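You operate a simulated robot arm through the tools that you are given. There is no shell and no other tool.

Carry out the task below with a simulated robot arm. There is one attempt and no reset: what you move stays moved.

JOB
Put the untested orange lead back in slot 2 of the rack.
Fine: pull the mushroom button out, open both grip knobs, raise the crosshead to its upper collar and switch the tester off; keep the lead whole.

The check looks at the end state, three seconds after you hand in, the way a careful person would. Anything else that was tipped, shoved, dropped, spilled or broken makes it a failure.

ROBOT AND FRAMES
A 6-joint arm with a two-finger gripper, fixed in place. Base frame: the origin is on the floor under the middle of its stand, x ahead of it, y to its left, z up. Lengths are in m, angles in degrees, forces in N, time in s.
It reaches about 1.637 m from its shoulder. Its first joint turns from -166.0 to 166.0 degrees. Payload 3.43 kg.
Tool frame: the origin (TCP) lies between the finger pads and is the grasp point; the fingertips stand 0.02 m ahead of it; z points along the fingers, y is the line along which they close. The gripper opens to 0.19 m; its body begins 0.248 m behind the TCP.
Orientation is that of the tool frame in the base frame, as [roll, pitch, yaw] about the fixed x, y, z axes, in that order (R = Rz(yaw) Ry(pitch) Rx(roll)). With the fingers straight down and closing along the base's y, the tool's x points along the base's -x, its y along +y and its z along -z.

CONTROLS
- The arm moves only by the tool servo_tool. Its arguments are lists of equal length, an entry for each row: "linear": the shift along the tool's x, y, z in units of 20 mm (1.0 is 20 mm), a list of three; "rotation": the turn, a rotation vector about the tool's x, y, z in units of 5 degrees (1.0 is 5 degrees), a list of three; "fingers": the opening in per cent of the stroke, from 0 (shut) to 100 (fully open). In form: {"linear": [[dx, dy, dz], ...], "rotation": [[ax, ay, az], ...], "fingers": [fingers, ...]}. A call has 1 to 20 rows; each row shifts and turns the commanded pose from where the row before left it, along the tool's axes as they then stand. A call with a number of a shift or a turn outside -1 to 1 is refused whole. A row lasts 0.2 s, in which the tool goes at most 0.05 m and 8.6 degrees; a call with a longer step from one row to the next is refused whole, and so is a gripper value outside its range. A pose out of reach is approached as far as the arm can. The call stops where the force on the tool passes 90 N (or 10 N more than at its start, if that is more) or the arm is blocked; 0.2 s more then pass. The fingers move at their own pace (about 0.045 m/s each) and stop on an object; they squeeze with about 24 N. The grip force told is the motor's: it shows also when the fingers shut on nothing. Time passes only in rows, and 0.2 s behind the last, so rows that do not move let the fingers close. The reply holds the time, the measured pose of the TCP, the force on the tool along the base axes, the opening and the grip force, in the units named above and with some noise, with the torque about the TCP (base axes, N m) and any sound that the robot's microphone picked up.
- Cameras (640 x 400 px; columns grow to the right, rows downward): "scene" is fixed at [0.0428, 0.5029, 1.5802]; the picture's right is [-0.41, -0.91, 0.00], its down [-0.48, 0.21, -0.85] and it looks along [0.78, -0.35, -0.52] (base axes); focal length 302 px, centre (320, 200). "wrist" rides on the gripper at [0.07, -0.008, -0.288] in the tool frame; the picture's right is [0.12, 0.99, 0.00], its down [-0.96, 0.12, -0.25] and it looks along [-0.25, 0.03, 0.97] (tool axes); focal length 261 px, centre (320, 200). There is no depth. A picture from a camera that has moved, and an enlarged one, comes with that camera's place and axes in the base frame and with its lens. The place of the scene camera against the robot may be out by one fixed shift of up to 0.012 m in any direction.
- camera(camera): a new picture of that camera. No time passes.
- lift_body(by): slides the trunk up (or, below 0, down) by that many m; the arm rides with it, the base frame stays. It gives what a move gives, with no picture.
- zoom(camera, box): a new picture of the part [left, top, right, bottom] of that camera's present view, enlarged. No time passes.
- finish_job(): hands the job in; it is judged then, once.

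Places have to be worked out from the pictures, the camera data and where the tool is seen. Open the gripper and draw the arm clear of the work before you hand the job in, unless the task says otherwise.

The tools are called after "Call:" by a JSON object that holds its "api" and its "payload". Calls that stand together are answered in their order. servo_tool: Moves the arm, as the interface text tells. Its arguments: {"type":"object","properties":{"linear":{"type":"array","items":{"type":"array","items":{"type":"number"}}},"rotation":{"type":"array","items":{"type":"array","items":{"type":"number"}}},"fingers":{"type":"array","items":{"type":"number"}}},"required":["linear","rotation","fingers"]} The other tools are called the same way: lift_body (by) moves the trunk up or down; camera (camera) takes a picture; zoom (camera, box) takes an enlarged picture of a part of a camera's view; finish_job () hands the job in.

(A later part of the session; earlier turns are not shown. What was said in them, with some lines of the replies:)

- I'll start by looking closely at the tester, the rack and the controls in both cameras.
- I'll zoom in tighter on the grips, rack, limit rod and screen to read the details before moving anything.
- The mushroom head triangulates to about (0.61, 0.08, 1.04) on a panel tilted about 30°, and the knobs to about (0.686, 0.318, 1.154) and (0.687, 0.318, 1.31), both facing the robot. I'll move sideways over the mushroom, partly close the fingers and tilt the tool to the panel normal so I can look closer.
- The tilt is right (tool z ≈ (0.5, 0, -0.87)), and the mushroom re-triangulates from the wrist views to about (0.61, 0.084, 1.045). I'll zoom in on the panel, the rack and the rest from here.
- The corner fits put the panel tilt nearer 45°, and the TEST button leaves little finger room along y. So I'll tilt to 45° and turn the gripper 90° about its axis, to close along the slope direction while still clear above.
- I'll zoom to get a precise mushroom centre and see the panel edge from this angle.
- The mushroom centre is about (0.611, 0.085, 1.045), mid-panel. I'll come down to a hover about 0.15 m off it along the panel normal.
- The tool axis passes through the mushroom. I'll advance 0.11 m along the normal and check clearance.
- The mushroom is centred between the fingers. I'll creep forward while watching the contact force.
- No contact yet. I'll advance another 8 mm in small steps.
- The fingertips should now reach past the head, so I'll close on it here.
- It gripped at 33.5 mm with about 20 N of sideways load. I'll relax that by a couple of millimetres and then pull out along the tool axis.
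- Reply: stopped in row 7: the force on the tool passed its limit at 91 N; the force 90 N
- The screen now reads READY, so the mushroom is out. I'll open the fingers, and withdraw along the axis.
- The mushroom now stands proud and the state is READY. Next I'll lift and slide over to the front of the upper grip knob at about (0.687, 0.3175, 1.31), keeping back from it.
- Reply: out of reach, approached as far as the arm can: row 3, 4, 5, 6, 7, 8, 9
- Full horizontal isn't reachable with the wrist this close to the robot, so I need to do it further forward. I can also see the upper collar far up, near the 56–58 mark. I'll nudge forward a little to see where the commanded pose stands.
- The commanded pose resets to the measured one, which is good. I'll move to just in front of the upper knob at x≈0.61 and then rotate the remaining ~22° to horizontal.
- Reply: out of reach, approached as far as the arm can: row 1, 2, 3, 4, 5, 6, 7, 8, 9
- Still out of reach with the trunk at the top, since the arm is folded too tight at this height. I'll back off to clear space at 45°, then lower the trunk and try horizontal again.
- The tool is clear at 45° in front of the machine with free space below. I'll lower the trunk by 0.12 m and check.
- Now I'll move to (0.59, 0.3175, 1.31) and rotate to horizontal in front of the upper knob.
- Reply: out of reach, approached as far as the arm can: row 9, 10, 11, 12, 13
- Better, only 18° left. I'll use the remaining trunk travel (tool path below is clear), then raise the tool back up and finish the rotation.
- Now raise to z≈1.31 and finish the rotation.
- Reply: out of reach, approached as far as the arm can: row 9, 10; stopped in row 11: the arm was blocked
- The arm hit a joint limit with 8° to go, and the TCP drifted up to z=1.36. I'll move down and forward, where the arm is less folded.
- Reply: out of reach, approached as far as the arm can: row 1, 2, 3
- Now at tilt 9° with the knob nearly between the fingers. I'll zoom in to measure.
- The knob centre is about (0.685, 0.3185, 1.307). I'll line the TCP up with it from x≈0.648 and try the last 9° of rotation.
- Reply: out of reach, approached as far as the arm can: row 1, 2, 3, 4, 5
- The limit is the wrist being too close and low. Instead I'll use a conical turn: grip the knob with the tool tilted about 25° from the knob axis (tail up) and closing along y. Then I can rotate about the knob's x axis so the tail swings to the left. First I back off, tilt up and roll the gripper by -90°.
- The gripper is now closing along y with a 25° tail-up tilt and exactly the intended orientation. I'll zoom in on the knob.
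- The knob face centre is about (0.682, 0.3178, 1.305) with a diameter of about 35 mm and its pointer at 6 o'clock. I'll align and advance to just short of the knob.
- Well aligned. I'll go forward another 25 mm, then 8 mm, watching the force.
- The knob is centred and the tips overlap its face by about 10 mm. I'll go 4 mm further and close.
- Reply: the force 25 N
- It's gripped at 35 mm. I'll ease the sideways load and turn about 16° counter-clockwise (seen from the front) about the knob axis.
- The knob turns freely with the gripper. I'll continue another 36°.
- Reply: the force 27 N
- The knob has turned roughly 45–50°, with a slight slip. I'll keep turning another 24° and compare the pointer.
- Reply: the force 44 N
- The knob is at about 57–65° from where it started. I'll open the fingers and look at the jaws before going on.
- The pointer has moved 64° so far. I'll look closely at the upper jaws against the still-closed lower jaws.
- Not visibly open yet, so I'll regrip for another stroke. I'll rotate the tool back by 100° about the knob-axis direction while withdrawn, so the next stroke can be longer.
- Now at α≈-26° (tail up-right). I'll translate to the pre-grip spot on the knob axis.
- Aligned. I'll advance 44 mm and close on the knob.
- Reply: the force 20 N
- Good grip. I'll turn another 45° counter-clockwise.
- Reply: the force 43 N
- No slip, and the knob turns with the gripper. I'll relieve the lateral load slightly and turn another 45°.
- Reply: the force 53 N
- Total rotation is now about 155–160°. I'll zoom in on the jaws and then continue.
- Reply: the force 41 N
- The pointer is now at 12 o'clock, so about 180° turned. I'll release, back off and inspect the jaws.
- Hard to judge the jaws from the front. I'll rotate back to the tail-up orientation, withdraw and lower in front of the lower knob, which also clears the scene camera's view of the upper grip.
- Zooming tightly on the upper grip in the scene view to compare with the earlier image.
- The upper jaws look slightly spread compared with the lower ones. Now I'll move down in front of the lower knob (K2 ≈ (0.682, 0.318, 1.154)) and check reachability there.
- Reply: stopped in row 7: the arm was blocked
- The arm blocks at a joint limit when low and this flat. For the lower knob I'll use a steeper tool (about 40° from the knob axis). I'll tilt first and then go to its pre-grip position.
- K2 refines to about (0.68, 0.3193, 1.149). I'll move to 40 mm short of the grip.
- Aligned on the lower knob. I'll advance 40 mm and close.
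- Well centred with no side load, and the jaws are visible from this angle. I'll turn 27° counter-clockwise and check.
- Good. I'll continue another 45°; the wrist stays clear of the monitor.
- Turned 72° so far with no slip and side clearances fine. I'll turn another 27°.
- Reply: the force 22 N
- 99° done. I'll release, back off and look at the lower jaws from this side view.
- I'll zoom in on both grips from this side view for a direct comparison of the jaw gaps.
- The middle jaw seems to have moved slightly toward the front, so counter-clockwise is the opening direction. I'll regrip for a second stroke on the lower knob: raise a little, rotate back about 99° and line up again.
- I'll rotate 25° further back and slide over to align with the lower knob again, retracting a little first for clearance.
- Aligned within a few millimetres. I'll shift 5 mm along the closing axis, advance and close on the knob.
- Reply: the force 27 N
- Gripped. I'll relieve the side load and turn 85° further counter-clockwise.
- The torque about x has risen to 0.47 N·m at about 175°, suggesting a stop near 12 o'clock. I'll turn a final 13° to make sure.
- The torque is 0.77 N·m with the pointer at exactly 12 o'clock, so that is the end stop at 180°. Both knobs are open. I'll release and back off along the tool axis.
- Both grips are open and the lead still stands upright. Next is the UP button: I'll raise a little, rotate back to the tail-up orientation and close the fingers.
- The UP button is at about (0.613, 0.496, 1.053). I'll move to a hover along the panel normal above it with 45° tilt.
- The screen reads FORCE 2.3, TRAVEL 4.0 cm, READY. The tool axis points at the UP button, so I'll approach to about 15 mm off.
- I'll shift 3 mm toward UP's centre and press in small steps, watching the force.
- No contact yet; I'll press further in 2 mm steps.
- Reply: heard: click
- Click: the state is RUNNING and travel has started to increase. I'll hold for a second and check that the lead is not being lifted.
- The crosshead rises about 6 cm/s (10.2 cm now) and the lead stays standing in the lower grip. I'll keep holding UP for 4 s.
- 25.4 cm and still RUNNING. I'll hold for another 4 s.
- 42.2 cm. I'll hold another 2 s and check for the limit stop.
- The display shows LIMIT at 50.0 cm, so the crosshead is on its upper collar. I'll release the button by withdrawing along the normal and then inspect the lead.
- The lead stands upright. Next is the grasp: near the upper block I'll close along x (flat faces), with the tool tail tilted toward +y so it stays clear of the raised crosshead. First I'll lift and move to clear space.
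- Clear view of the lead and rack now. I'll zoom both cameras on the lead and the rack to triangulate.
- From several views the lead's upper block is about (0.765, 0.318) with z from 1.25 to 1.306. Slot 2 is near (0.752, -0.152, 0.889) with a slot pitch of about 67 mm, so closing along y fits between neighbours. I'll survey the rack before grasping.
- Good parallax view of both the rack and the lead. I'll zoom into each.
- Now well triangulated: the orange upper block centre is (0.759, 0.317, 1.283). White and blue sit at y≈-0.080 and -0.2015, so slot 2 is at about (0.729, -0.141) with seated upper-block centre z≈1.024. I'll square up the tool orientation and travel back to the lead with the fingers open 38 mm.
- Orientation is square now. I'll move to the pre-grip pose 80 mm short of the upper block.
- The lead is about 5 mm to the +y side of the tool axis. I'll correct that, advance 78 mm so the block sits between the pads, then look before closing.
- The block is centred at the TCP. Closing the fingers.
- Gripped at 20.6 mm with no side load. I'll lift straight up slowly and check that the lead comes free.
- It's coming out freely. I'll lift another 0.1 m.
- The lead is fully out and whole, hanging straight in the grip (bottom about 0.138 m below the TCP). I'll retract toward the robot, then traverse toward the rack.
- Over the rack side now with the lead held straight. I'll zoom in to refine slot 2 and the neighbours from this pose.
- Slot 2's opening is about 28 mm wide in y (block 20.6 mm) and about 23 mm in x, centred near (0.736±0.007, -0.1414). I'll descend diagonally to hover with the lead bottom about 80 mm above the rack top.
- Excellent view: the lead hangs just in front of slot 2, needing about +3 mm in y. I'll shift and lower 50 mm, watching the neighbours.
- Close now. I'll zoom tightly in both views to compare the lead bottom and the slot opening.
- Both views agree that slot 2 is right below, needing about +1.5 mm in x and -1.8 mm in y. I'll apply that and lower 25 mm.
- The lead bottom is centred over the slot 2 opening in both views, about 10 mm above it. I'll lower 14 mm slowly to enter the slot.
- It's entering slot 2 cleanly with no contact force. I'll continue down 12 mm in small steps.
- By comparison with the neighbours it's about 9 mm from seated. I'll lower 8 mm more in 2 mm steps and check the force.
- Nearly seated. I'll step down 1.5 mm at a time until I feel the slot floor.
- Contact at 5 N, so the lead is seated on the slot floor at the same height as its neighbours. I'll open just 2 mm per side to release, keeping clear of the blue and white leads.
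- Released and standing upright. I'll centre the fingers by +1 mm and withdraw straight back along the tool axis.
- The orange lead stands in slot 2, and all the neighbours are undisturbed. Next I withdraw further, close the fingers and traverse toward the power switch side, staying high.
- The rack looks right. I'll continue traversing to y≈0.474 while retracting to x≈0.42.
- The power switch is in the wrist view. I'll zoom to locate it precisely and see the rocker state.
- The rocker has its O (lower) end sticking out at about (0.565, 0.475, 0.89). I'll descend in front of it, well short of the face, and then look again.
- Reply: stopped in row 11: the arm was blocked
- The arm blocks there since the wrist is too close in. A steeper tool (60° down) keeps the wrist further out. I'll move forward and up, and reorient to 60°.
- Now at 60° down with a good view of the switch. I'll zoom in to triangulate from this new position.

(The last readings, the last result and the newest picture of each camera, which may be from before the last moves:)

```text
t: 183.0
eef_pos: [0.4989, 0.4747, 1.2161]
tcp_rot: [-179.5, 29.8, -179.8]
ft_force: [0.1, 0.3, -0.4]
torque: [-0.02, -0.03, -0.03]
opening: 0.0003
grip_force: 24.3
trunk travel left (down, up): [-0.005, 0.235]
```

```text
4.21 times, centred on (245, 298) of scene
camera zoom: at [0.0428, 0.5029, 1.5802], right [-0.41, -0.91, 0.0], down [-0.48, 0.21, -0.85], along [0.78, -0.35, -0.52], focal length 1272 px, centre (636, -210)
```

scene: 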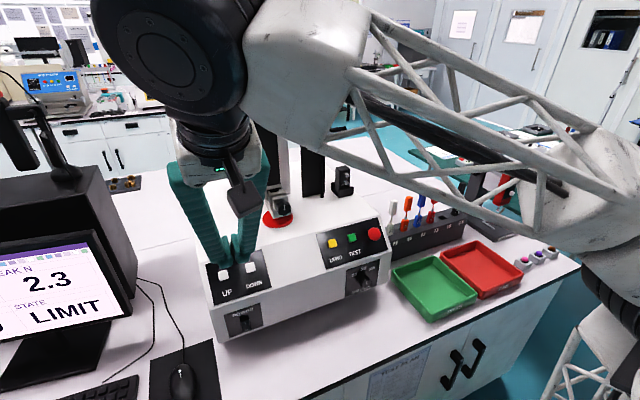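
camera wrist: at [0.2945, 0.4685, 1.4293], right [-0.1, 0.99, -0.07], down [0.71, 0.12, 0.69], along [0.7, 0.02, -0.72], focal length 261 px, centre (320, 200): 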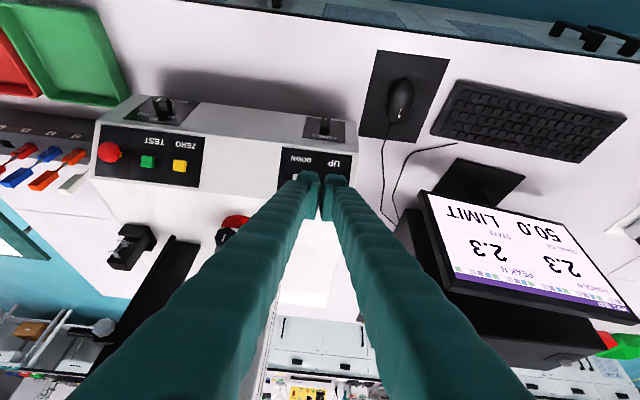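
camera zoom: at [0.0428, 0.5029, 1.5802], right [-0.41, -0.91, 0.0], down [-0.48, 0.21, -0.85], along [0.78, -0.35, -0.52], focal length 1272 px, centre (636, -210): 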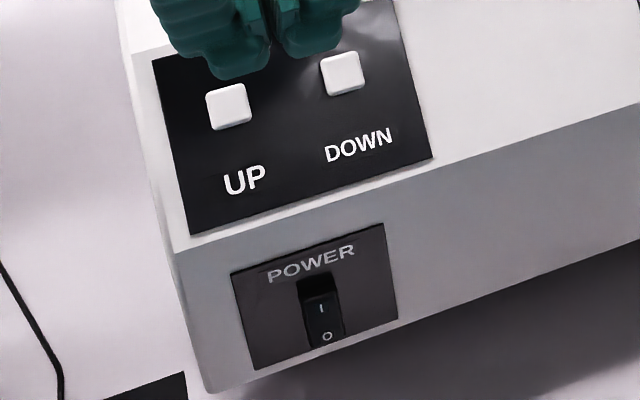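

Wrist-only triangulation puts O at (0.565, 0.474, 0.897), I at (0.567, 0.474, 0.923), and the front face at x≈0.576. I'll descend in front of it (x≈0.485) in two stages.

Call:
{"api": "servo_tool", "payload": {"linear": [[0.572, 0, 0.905], [0.572, 0, 0.905], [0.572, 0, 0.905], [0.572, 0, 0.905], [0.572, 0, 0.905], [0.572, 0, 0.905], [0.572, 0, 0.905], [0.572, 0, 0.905], [0, 0, 0]], "rotation": [[0, 0, 0], [0, 0, 0], [0, 0, 0], [0, 0, 0], [0, 0, 0], [0, 0, 0], [0, 0, 0], [0, 0, 0], [0, 0, 0]], "fingers": [0, 0, 0, 0, 0, 0, 0, 0, 0]}}

Call:
{"api": "camera", "payload": {"camera": "scene"}}

Call:
{"api": "camera", "payload": {"camera": "wrist"}}

```text
t: 185.2
eef_pos: [0.4845, 0.4448, 1.1134]
tcp_rot: [173.4, 32.5, 176.1]
ft_force: [0.8, 1.4, -1.7]
torque: [-0.39, 0.03, -0.25]
opening: 0.0001
grip_force: 23.9
trunk travel left (down, up): [-0.005, 0.235]
stopped in row 9: the arm was blocked; the commanded pose is now the measured one
```

```text
taken
```

scene: 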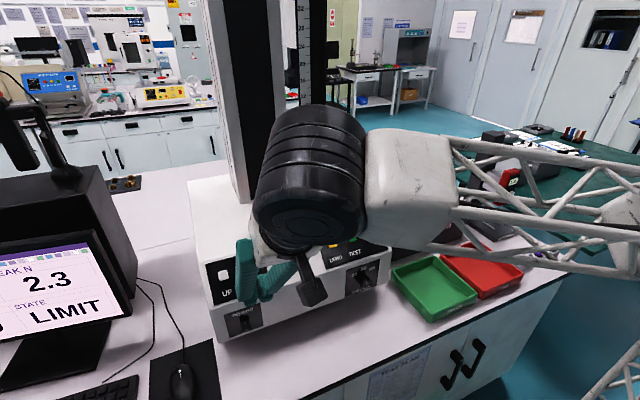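

```text
taken
camera wrist: at [0.2683, 0.4177, 1.3155], right [-0.09, 0.99, 0.03], down [0.68, 0.04, 0.74], along [0.73, 0.09, -0.68], focal length 261 px, centre (320, 200)
```

wrist: 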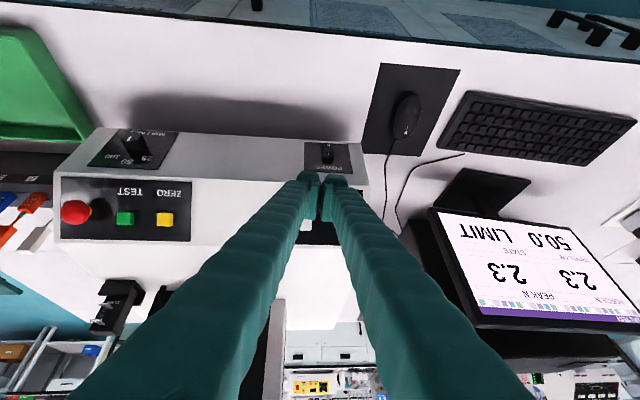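

The arm is again at a joint limit with the trunk at its lowest. Raising the trunk should let the arm hang lower relative to its shoulder. The tool is in free space, so I'll raise it 0.2 m.

Call:
{"api": "lift_body", "payload": {"by": 0.2}}

Call:
{"api": "camera", "payload": {"camera": "scene"}}

```text
t: 187.4
eef_pos: [0.484, 0.4474, 1.3069]
tcp_rot: [174.1, 32.3, 176.7]
ft_force: [-0.7, -0.1, -0.3]
torque: [0.01, -0.04, -0.02]
opening: 0.0
grip_force: 24.4
trunk travel left (down, up): [-0.205, 0.035]
```

```text
taken
```

scene: 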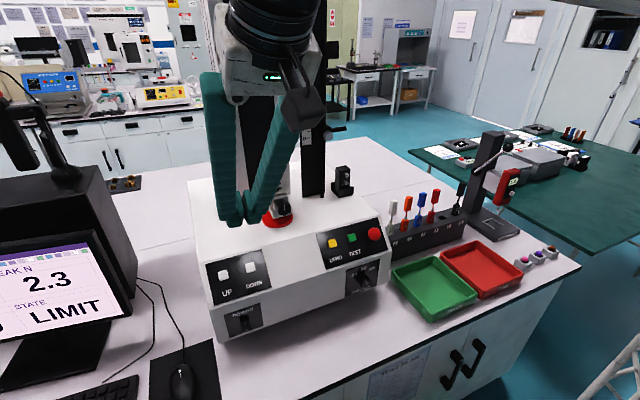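

I'll correct the orientation to exactly 60° down, then shift to y≈0.474 and descend toward z≈1.15 to see if the arm reaches.

Call:
{"api": "servo_tool", "payload": {"linear": [[0, 0, 0], [0.554, 0.193, 0.975], [0.554, 0.193, 0.975], [0.554, 0.193, 0.975], [0.554, 0.193, 0.975], [0.554, 0.193, 0.975], [0.554, 0.193, 0.975], [0.554, 0.193, 0.975], [0, 0, 0]], "rotation": [[0.837, 0.488, -0.54], [0, 0, 0], [0, 0, 0], [0, 0, 0], [0, 0, 0], [0, 0, 0], [0, 0, 0], [0, 0, 0], [0, 0, 0]], "fingers": [0, 0, 0, 0, 0, 0, 0, 0, 0]}}

Call:
{"api": "camera", "payload": {"camera": "scene"}}

```text
t: 189.4
eef_pos: [0.4866, 0.4761, 1.1412]
tcp_rot: [-179.3, 29.5, -179.7]
ft_force: [0.8, -0.4, 0.4]
torque: [-0.01, 0.0, -0.01]
opening: 0.0002
grip_force: 24.0
trunk travel left (down, up): [-0.205, 0.035]
```

```text
taken
```

scene: 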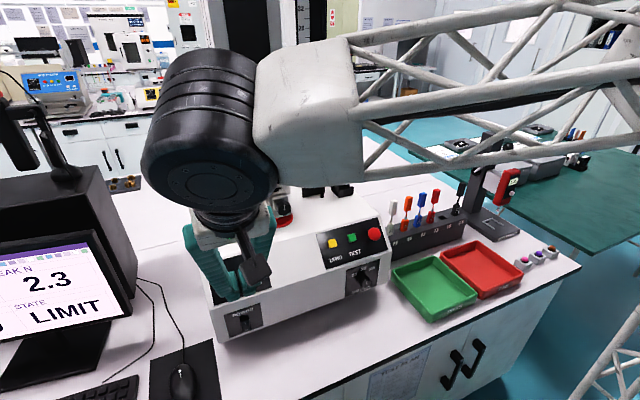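

No blocking now. I'll descend another 0.15 m.

Call:
{"api": "servo_tool", "payload": {"linear": [[0.536, 0, 0.928], [0.536, 0, 0.928], [0.536, 0, 0.928], [0.536, 0, 0.928], [0.536, 0, 0.928], [0.536, 0, 0.928], [0.536, 0, 0.928], [0, 0, 0]], "rotation": [[0, 0, 0], [0, 0, 0], [0, 0, 0], [0, 0, 0], [0, 0, 0], [0, 0, 0], [0, 0, 0], [0, 0, 0]], "fingers": [0, 0, 0, 0, 0, 0, 0, 0]}}

Call:
{"api": "camera", "payload": {"camera": "scene"}}

Call:
{"api": "camera", "payload": {"camera": "wrist"}}

```text
t: 191.2
eef_pos: [0.484, 0.4732, 0.99]
tcp_rot: [-179.2, 29.5, -179.6]
ft_force: [0.4, 0.4, -0.1]
torque: [-0.01, 0.02, -0.02]
opening: 0.0
grip_force: 23.8
trunk travel left (down, up): [-0.205, 0.035]
```

```text
taken
```

scene: 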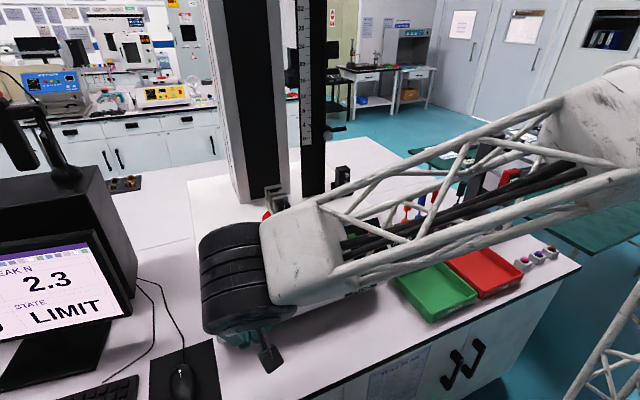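

```text
taken
camera wrist: at [0.2814, 0.4681, 1.2054], right [-0.1, 0.99, -0.07], down [0.71, 0.12, 0.69], along [0.69, 0.02, -0.72], focal length 261 px, centre (320, 200)
```

wrist: 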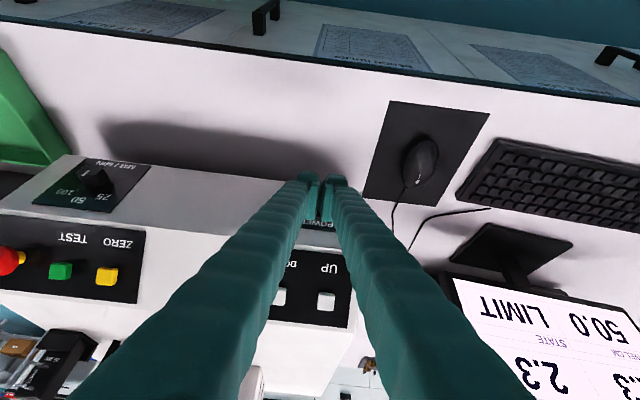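

Good. The bench is at z≈0.81, so there's clearance. I'll descend the last 95 mm to z≈0.895, still about 45 mm in front of the rocker.

Call:
{"api": "servo_tool", "payload": {"linear": [[0.475, 0, 0.823], [0.475, 0, 0.823], [0.475, 0, 0.823], [0.475, 0, 0.823], [0.475, 0, 0.823], [0, 0, 0]], "rotation": [[0, 0, 0], [0, 0, 0], [0, 0, 0], [0, 0, 0], [0, 0, 0], [0, 0, 0]], "fingers": [0, 0, 0, 0, 0, 0]}}

Call:
{"api": "camera", "payload": {"camera": "wrist"}}

Call:
{"api": "zoom", "payload": {"camera": "wrist", "box": [260, 140, 380, 260]}}

Call:
{"api": "camera", "payload": {"camera": "scene"}}

```text
t: 192.6
eef_pos: [0.4841, 0.4743, 0.8965]
tcp_rot: [-179.3, 29.5, -179.6]
ft_force: [-0.1, 0.4, -0.1]
torque: [0.04, 0.0, 0.01]
opening: 0.0
grip_force: 24.5
trunk travel left (down, up): [-0.205, 0.035]
```

```text
taken
camera wrist: at [0.2792, 0.4674, 1.1108], right [-0.1, 0.99, -0.07], down [0.71, 0.12, 0.69], along [0.69, 0.02, -0.72], focal length 261 px, centre (320, 200)
```

wrist: 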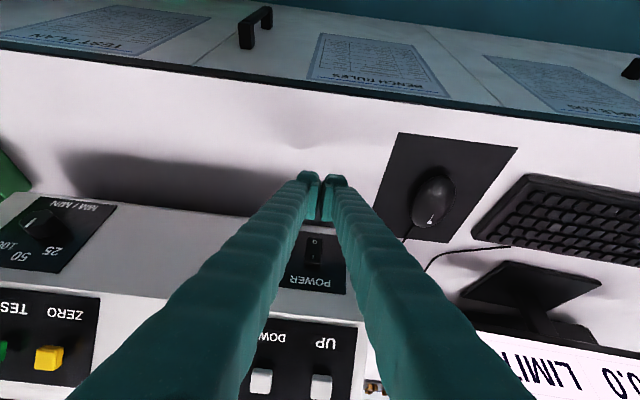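

```text
3.33 times, centred on (320, 200) of wrist
camera zoom: at [0.2792, 0.4674, 1.1108], right [-0.1, 0.99, -0.07], down [0.71, 0.12, 0.69], along [0.69, 0.02, -0.72], focal length 869 px, centre (320, 200)
```

zoom: 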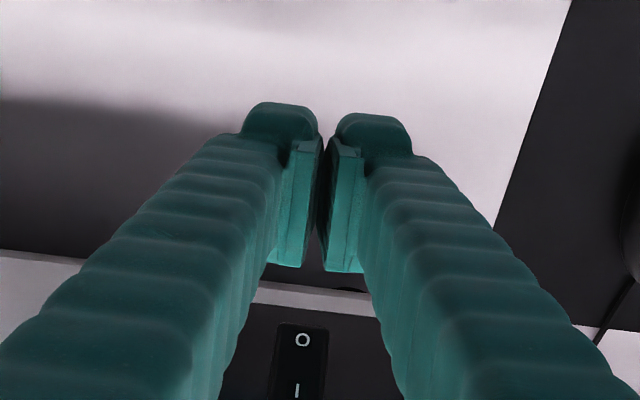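

```text
taken
```

scene: 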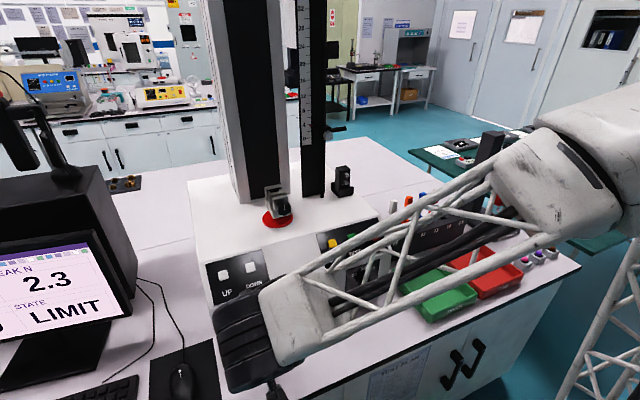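

The rocker's O is at z≈0.898, y≈0.475, right ahead of the closed fingertips. I'll move forward 40 mm, then in small steps with force checks.

Call:
{"api": "servo_tool", "payload": {"linear": [[-0.435, 0, 0.246], [-0.435, 0, 0.246], [-0.435, 0, 0.246], [-0.435, 0, 0.246], [0, 0, 0]], "rotation": [[0, 0, 0], [0, 0, 0], [0, 0, 0], [0, 0, 0], [0, 0, 0]], "fingers": [0, 0, 0, 0, 0]}}

Call:
{"api": "zoom", "payload": {"camera": "wrist", "box": [260, 140, 380, 260]}}

```text
t: 193.8
eef_pos: [0.5221, 0.4721, 0.8974]
tcp_rot: [-179.2, 29.6, -179.7]
ft_force: [0.4, 0.2, 0.5]
torque: [0.04, 0.01, 0.0]
opening: 0.0001
grip_force: 24.3
trunk travel left (down, up): [-0.205, 0.035]
```

```text
3.33 times, centred on (320, 200) of wrist
camera zoom: at [0.3187, 0.4669, 1.1113], right [-0.1, 0.99, -0.07], down [0.71, 0.12, 0.69], along [0.69, 0.02, -0.72], focal length 869 px, centre (320, 200)
```

zoom: 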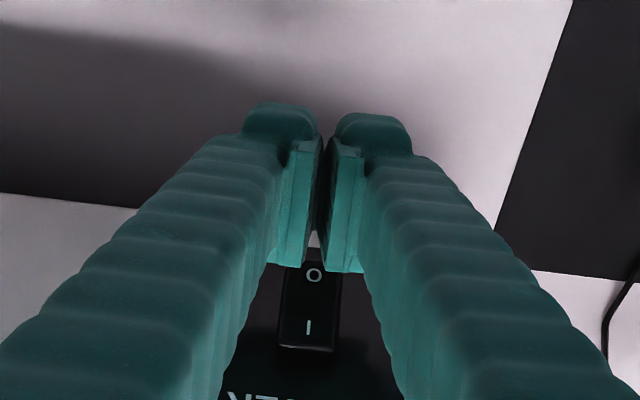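

The contact edge is about 9 mm short of the rocker at z≈0.89, on its lower (O) half. I'll advance in 2 mm steps.

Call:
{"api": "servo_tool", "payload": {"linear": [[-0.087, 0.12, 0.049], [-0.087, 0, 0.049], [-0.087, 0, 0.049], [-0.087, 0, 0.049], [0, 0, 0]], "rotation": [[0, 0, 0], [0, 0, 0], [0, 0, 0], [0, 0, 0], [0, 0, 0]], "fingers": [0, 0, 0, 0, 0]}}

Call:
{"api": "servo_tool", "payload": {"linear": [[-0.087, 0, 0.049], [-0.087, 0, 0.049], [0, 0, 0]], "rotation": [[0, 0, 0], [0, 0, 0], [0, 0, 0]], "fingers": [0, 0, 0]}}

Call:
{"api": "zoom", "payload": {"camera": "wrist", "box": [260, 140, 380, 260]}}

Call:
{"api": "zoom", "payload": {"camera": "scene", "box": [0, 230, 140, 350]}}

```text
t: 195.0
eef_pos: [0.5312, 0.4759, 0.8974]
tcp_rot: [-179.2, 29.6, -179.8]
ft_force: [0.2, -0.7, 0.2]
torque: [0.03, 0.0, 0.0]
opening: 0.0
grip_force: 24.3
trunk travel left (down, up): [-0.205, 0.035]
```

```text
t: 195.8
eef_pos: [0.5345, 0.4765, 0.8963]
tcp_rot: [-179.1, 29.5, -179.7]
ft_force: [-0.5, 0.3, 0.7]
torque: [0.01, 0.02, -0.03]
opening: 0.0001
grip_force: 24.3
trunk travel left (down, up): [-0.205, 0.035]
```

```text
3.33 times, centred on (320, 200) of wrist
camera zoom: at [0.3317, 0.4704, 1.1109], right [-0.1, 0.99, -0.07], down [0.71, 0.12, 0.69], along [0.69, 0.02, -0.72], focal length 869 px, centre (320, 200)
```

zoom: 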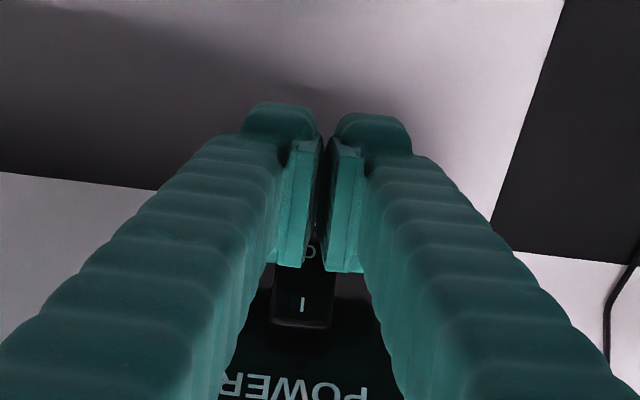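

```text
3.33 times, centred on (70, 290) of scene
camera zoom: at [0.0428, 0.5029, 1.5802], right [-0.41, -0.91, 0.0], down [-0.48, 0.21, -0.85], along [0.78, -0.35, -0.52], focal length 1007 px, centre (1153, -100)
```

zoom: 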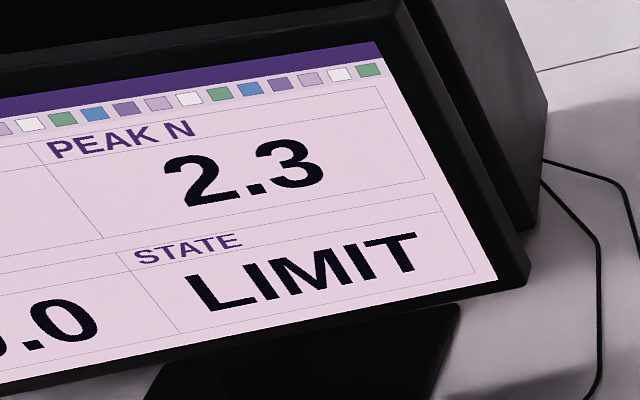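

No contact yet. I'll continue in 2 mm steps with a reading after each pair.

Call:
{"api": "servo_tool", "payload": {"linear": [[-0.087, 0, 0.049], [-0.087, 0, 0.049], [0, 0, 0]], "rotation": [[0, 0, 0], [0, 0, 0], [0, 0, 0]], "fingers": [0, 0, 0]}}

Call:
{"api": "servo_tool", "payload": {"linear": [[-0.087, 0, 0.049], [-0.087, 0, 0.049], [0, 0, 0]], "rotation": [[0, 0, 0], [0, 0, 0], [0, 0, 0]], "fingers": [0, 0, 0]}}

Call:
{"api": "zoom", "payload": {"camera": "scene", "box": [0, 230, 140, 350]}}

Call:
{"api": "zoom", "payload": {"camera": "wrist", "box": [260, 140, 380, 260]}}

```text
t: 196.6
eef_pos: [0.5393, 0.4755, 0.8956]
tcp_rot: [-179.1, 29.6, -179.7]
ft_force: [-0.1, 1.2, 0.6]
torque: [0.0, 0.02, -0.05]
opening: 0.0
grip_force: 23.6
trunk travel left (down, up): [-0.205, 0.035]
```

```text
t: 197.4
eef_pos: [0.5414, 0.4751, 0.8959]
tcp_rot: [-179.3, 29.6, -179.7]
ft_force: [-31.2, -1.2, 2.5]
torque: [0.01, -0.06, -0.01]
opening: 0.0064
grip_force: 34.4
trunk travel left (down, up): [-0.205, 0.035]
```

```text
3.33 times, centred on (70, 290) of scene
camera zoom: at [0.0428, 0.5029, 1.5802], right [-0.41, -0.91, 0.0], down [-0.48, 0.21, -0.85], along [0.78, -0.35, -0.52], focal length 1007 px, centre (1153, -100)
```

zoom: 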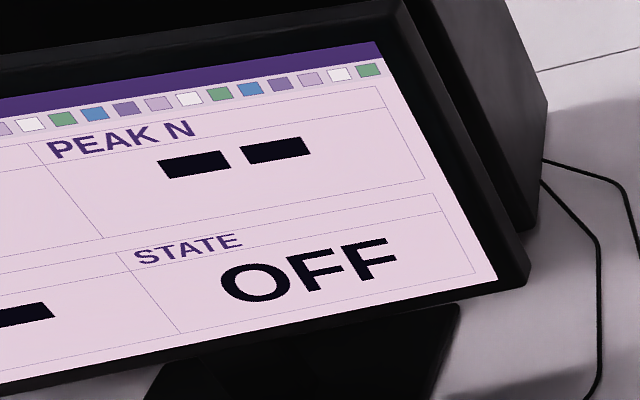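

```text
3.33 times, centred on (320, 200) of wrist
camera zoom: at [0.3377, 0.47, 1.1104], right [-0.1, 0.99, -0.07], down [0.71, 0.12, 0.69], along [0.69, 0.02, -0.72], focal length 869 px, centre (320, 200)
```

zoom: 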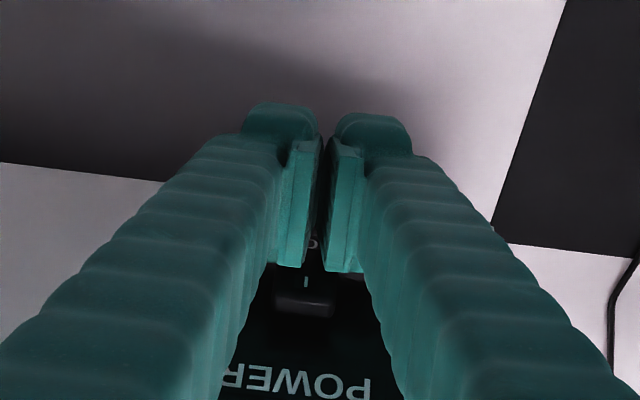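

The display reads OFF and the rocker has flipped. I'll back straight off 50 mm, then rise.

Call:
{"api": "servo_tool", "payload": {"linear": [[0.435, 0, -0.246], [0.435, 0, -0.246], [0.435, 0, -0.246], [0.435, 0, -0.246], [0.435, 0, -0.246], [-0.475, 0, -0.823], [-0.475, 0, -0.823], [-0.475, 0, -0.823], [-0.475, 0, -0.823], [-0.475, 0, -0.823], [-0.475, 0, -0.823], [-0.475, 0, -0.823], [-0.475, 0, -0.823], [-0.475, 0, -0.823], [-0.475, 0, -0.823], [-0.475, 0, -0.823], [-0.475, 0, -0.823], [-0.475, 0, -0.823], [-0.475, 0, -0.823], [0, 0, 0]], "rotation": [[0, 0, 0], [0, 0, 0], [0, 0, 0], [0, 0, 0], [0, 0, 0], [0, 0, 0], [0, 0, 0], [0, 0, 0], [0, 0, 0], [0, 0, 0], [0, 0, 0], [0, 0, 0], [0, 0, 0], [0, 0, 0], [0, 0, 0], [0, 0, 0], [0, 0, 0], [0, 0, 0], [0, 0, 0], [0, 0, 0]], "fingers": [0, 0, 0, 0, 0, 0, 0, 0, 0, 0, 0, 0, 0, 0, 0, 0, 0, 0, 0, 0]}}

Call:
{"api": "camera", "payload": {"camera": "scene"}}

Call:
{"api": "camera", "payload": {"camera": "wrist"}}

```text
t: 201.6
eef_pos: [0.4959, 0.4808, 1.161]
tcp_rot: [-179.3, 29.7, -179.7]
ft_force: [0.0, -0.7, 0.1]
torque: [-0.06, -0.01, -0.03]
opening: 0.0001
grip_force: 34.3
trunk travel left (down, up): [-0.205, 0.035]
```

```text
taken
```

scene: 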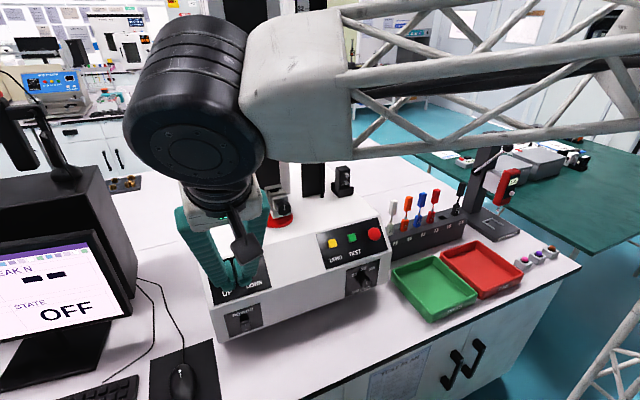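

```text
taken
camera wrist: at [0.2918, 0.474, 1.3758], right [-0.1, 0.99, -0.07], down [0.71, 0.12, 0.69], along [0.69, 0.02, -0.72], focal length 261 px, centre (320, 200)
```

wrist: 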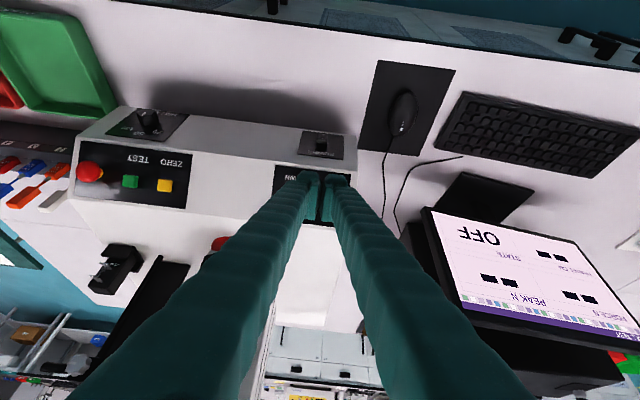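

Power is OFF. I'll now raise the arm and move to a clear place, opening the gripper.

Call:
{"api": "servo_tool", "payload": {"linear": [[-0.4924, 0, -0.8704], [-0.4924, 0, -0.8704], [-0.4924, 0, -0.8704], [-0.4924, 0, -0.8704], [-0.4924, 0, -0.8704], [-0.4924, 0, -0.8704], [-0.4924, 0, -0.8704], [-0.4924, 0, -0.8704], [-0.4924, 0, -0.8704], [-0.4924, 0, -0.8704], [0, -1, 0], [0, -1, 0], [0, -1, 0], [0, -1, 0], [0, -1, 0], [0, -1, 0], [0, -1, 0], [0, -1, 0], [0, -1, 0], [0, -1, 0]], "rotation": [[0, 0, 0], [0, 0, 0], [0, 0, 0], [0, 0, 0], [0, 0, 0], [0, 0, 0], [0, 0, 0], [0, 0, 0], [0, 0, 0], [0, 0, 0], [0, 0, 0], [0, 0, 0], [0, 0, 0], [0, 0, 0], [0, 0, 0], [0, 0, 0], [0, 0, 0], [0, 0, 0], [0, 0, 0], [0, 0, 0]], "fingers": [0, 0, 0, 0, 0, 0, 0, 0, 0, 0, 60, 60, 60, 60, 60, 60, 60, 60, 60, 60]}}

Call:
{"api": "camera", "payload": {"camera": "scene"}}

Call:
{"api": "camera", "payload": {"camera": "wrist"}}

```text
t: 205.8
eef_pos: [0.4928, 0.28, 1.3638]
tcp_rot: [-179.2, 29.7, -179.6]
ft_force: [-0.1, 0.3, -0.2]
torque: [-0.09, 0.01, -0.05]
opening: 0.114
grip_force: 0.0
trunk travel left (down, up): [-0.205, 0.035]
```

```text
taken
```

scene: 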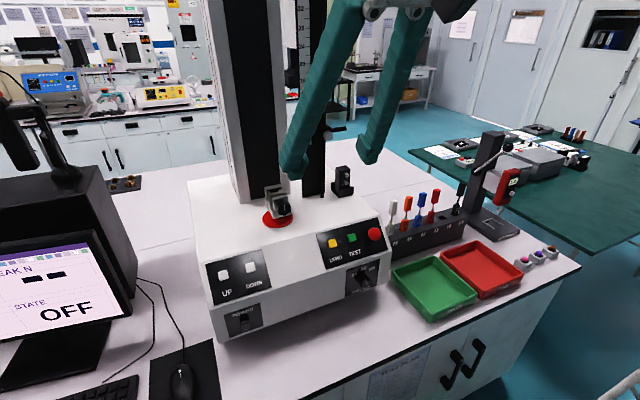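

```text
taken
camera wrist: at [0.2893, 0.275, 1.5792], right [-0.1, 0.99, -0.07], down [0.71, 0.12, 0.69], along [0.69, 0.02, -0.72], focal length 261 px, centre (320, 200)
```

wrist: 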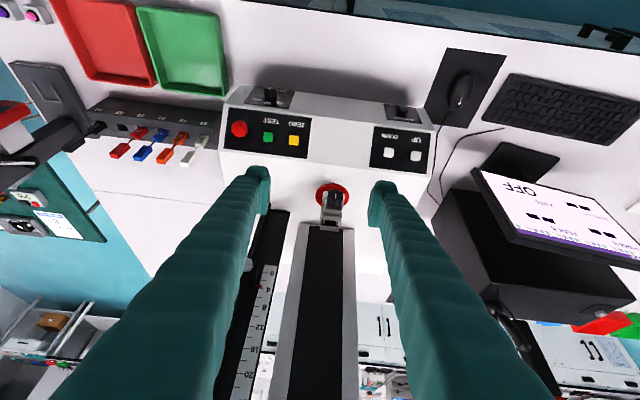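

I'll do a final inspection of the rack, controls and grips.

Call:
{"api": "zoom", "payload": {"camera": "scene", "box": [370, 165, 480, 265]}}

Call:
{"api": "zoom", "payload": {"camera": "scene", "box": [200, 180, 400, 345]}}

Call:
{"api": "zoom", "payload": {"camera": "wrist", "box": [70, 90, 230, 180]}}

Call:
{"api": "zoom", "payload": {"camera": "scene", "box": [200, 0, 380, 130]}}

```text
4.00 times, centred on (425, 215) of scene
camera zoom: at [0.0428, 0.5029, 1.5802], right [-0.41, -0.91, 0.0], down [-0.48, 0.21, -0.85], along [0.78, -0.35, -0.52], focal length 1208 px, centre (-100, 140)
```

zoom: 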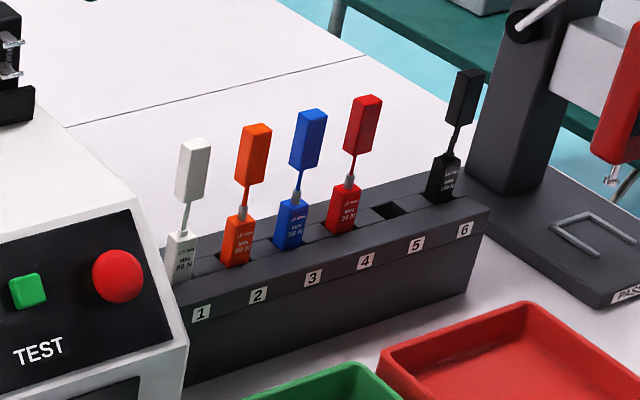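

```text
2.42 times, centred on (300, 262) of scene
camera zoom: at [0.0428, 0.5029, 1.5802], right [-0.41, -0.91, 0.0], down [-0.48, 0.21, -0.85], along [0.78, -0.35, -0.52], focal length 732 px, centre (368, 48)
```

zoom: 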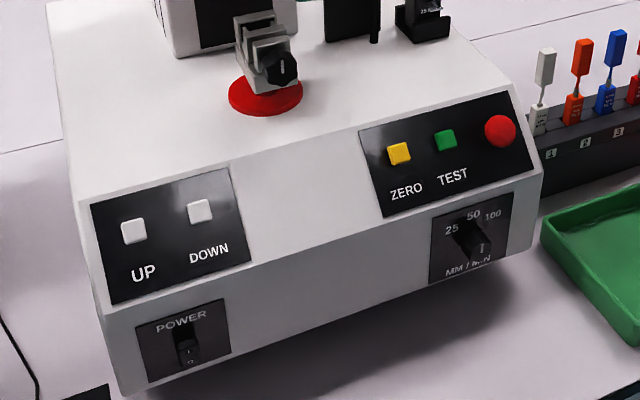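

```text
4.00 times, centred on (150, 135) of wrist
camera zoom: at [0.2893, 0.275, 1.5792], right [-0.1, 0.99, -0.07], down [0.71, 0.12, 0.69], along [0.69, 0.02, -0.72], focal length 1043 px, centre (1000, 460)
```

zoom: 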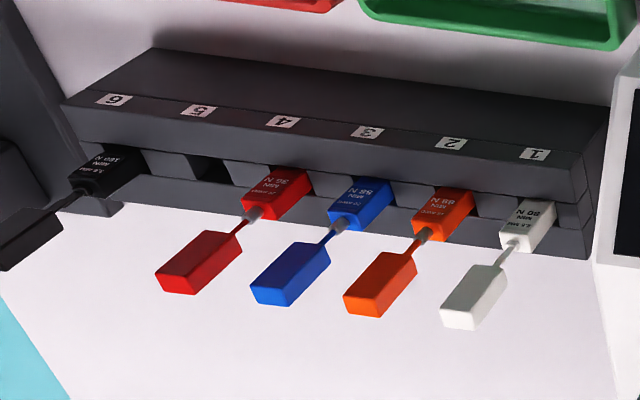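

```text
3.08 times, centred on (290, 65) of scene
camera zoom: at [0.0428, 0.5029, 1.5802], right [-0.41, -0.91, 0.0], down [-0.48, 0.21, -0.85], along [0.78, -0.35, -0.52], focal length 930 px, centre (412, 615)
```

zoom: 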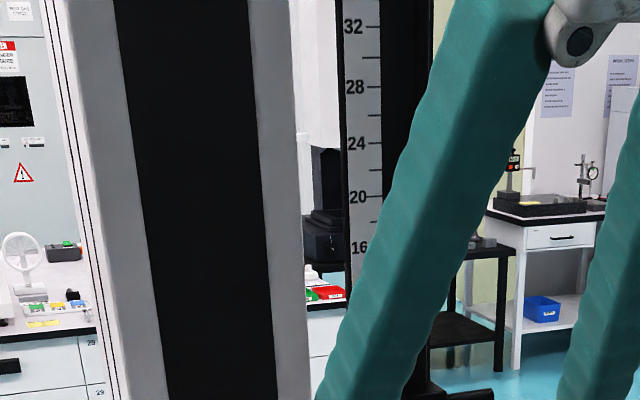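

All good: orange upright in slot 2, mushroom out, power off, lower knob open, crosshead still up. I'll draw back and up a bit more with the gripper fully open.

Call:
{"api": "servo_tool", "payload": {"linear": [[0, 0, -1], [0, 0, -1], [0, 0, -1], [0, 0, -1], [0, 0, -1], [0, 0, 0], [0, 0, 0]], "rotation": [[0, 0, 0], [0, 0, 0], [0, 0, 0], [0, 0, 0], [0, 0, 0], [0, 0, 0], [0, 0, 0]], "fingers": [100, 100, 100, 100, 100, 100, 100]}}

Call:
{"api": "camera", "payload": {"camera": "scene"}}

```text
t: 207.4
eef_pos: [0.4433, 0.2812, 1.4519]
tcp_rot: [-179.2, 29.7, -179.7]
ft_force: [0.3, 0.6, 0.1]
torque: [-0.02, 0.02, 0.0]
opening: 0.1898
grip_force: 0.1
trunk travel left (down, up): [-0.205, 0.035]
```

```text
taken
```

scene: 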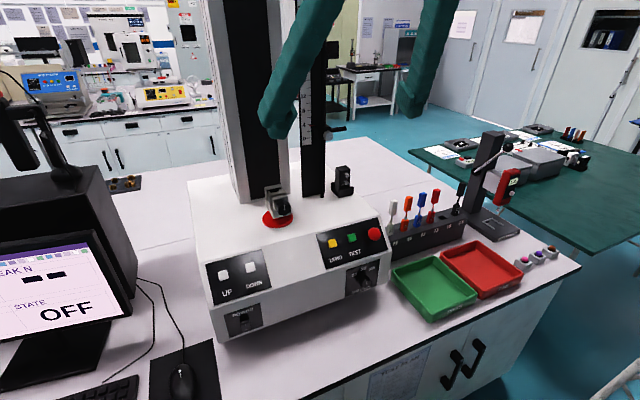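

The arm is clear with the gripper open, and the scene shows everything in its intended end state. Handing in.

Call:
{"api": "finish_job", "payload": {}}

```text
The job is handed in.
```

The orange lead is back in slot 2 of the rack, upright, undamaged and seated at the same height as its neighbours. I've handed the job in; the result of the check isn't back yet.

- **Mushroom button:** pulled out; the display changed from STOPPED to READY.
- **Grip knobs:** both turned about 180° counter-clockwise to the 12 o'clock position. I felt the end stop on the lower one. On the upper one I stopped at the same pointer position without feeling a stop, but the lead later came out of it freely.
- **Crosshead:** raised with UP until the display read LIMIT at 50.0 cm, the upper collar. It still showed no sign of dropping after power-off.
- **Power:** switched off; the display reads OFF.

Nothing else was moved in any view I took. The arm is drawn back with the gripper open. The robot's trunk ended about 3.5 cm below where it started.
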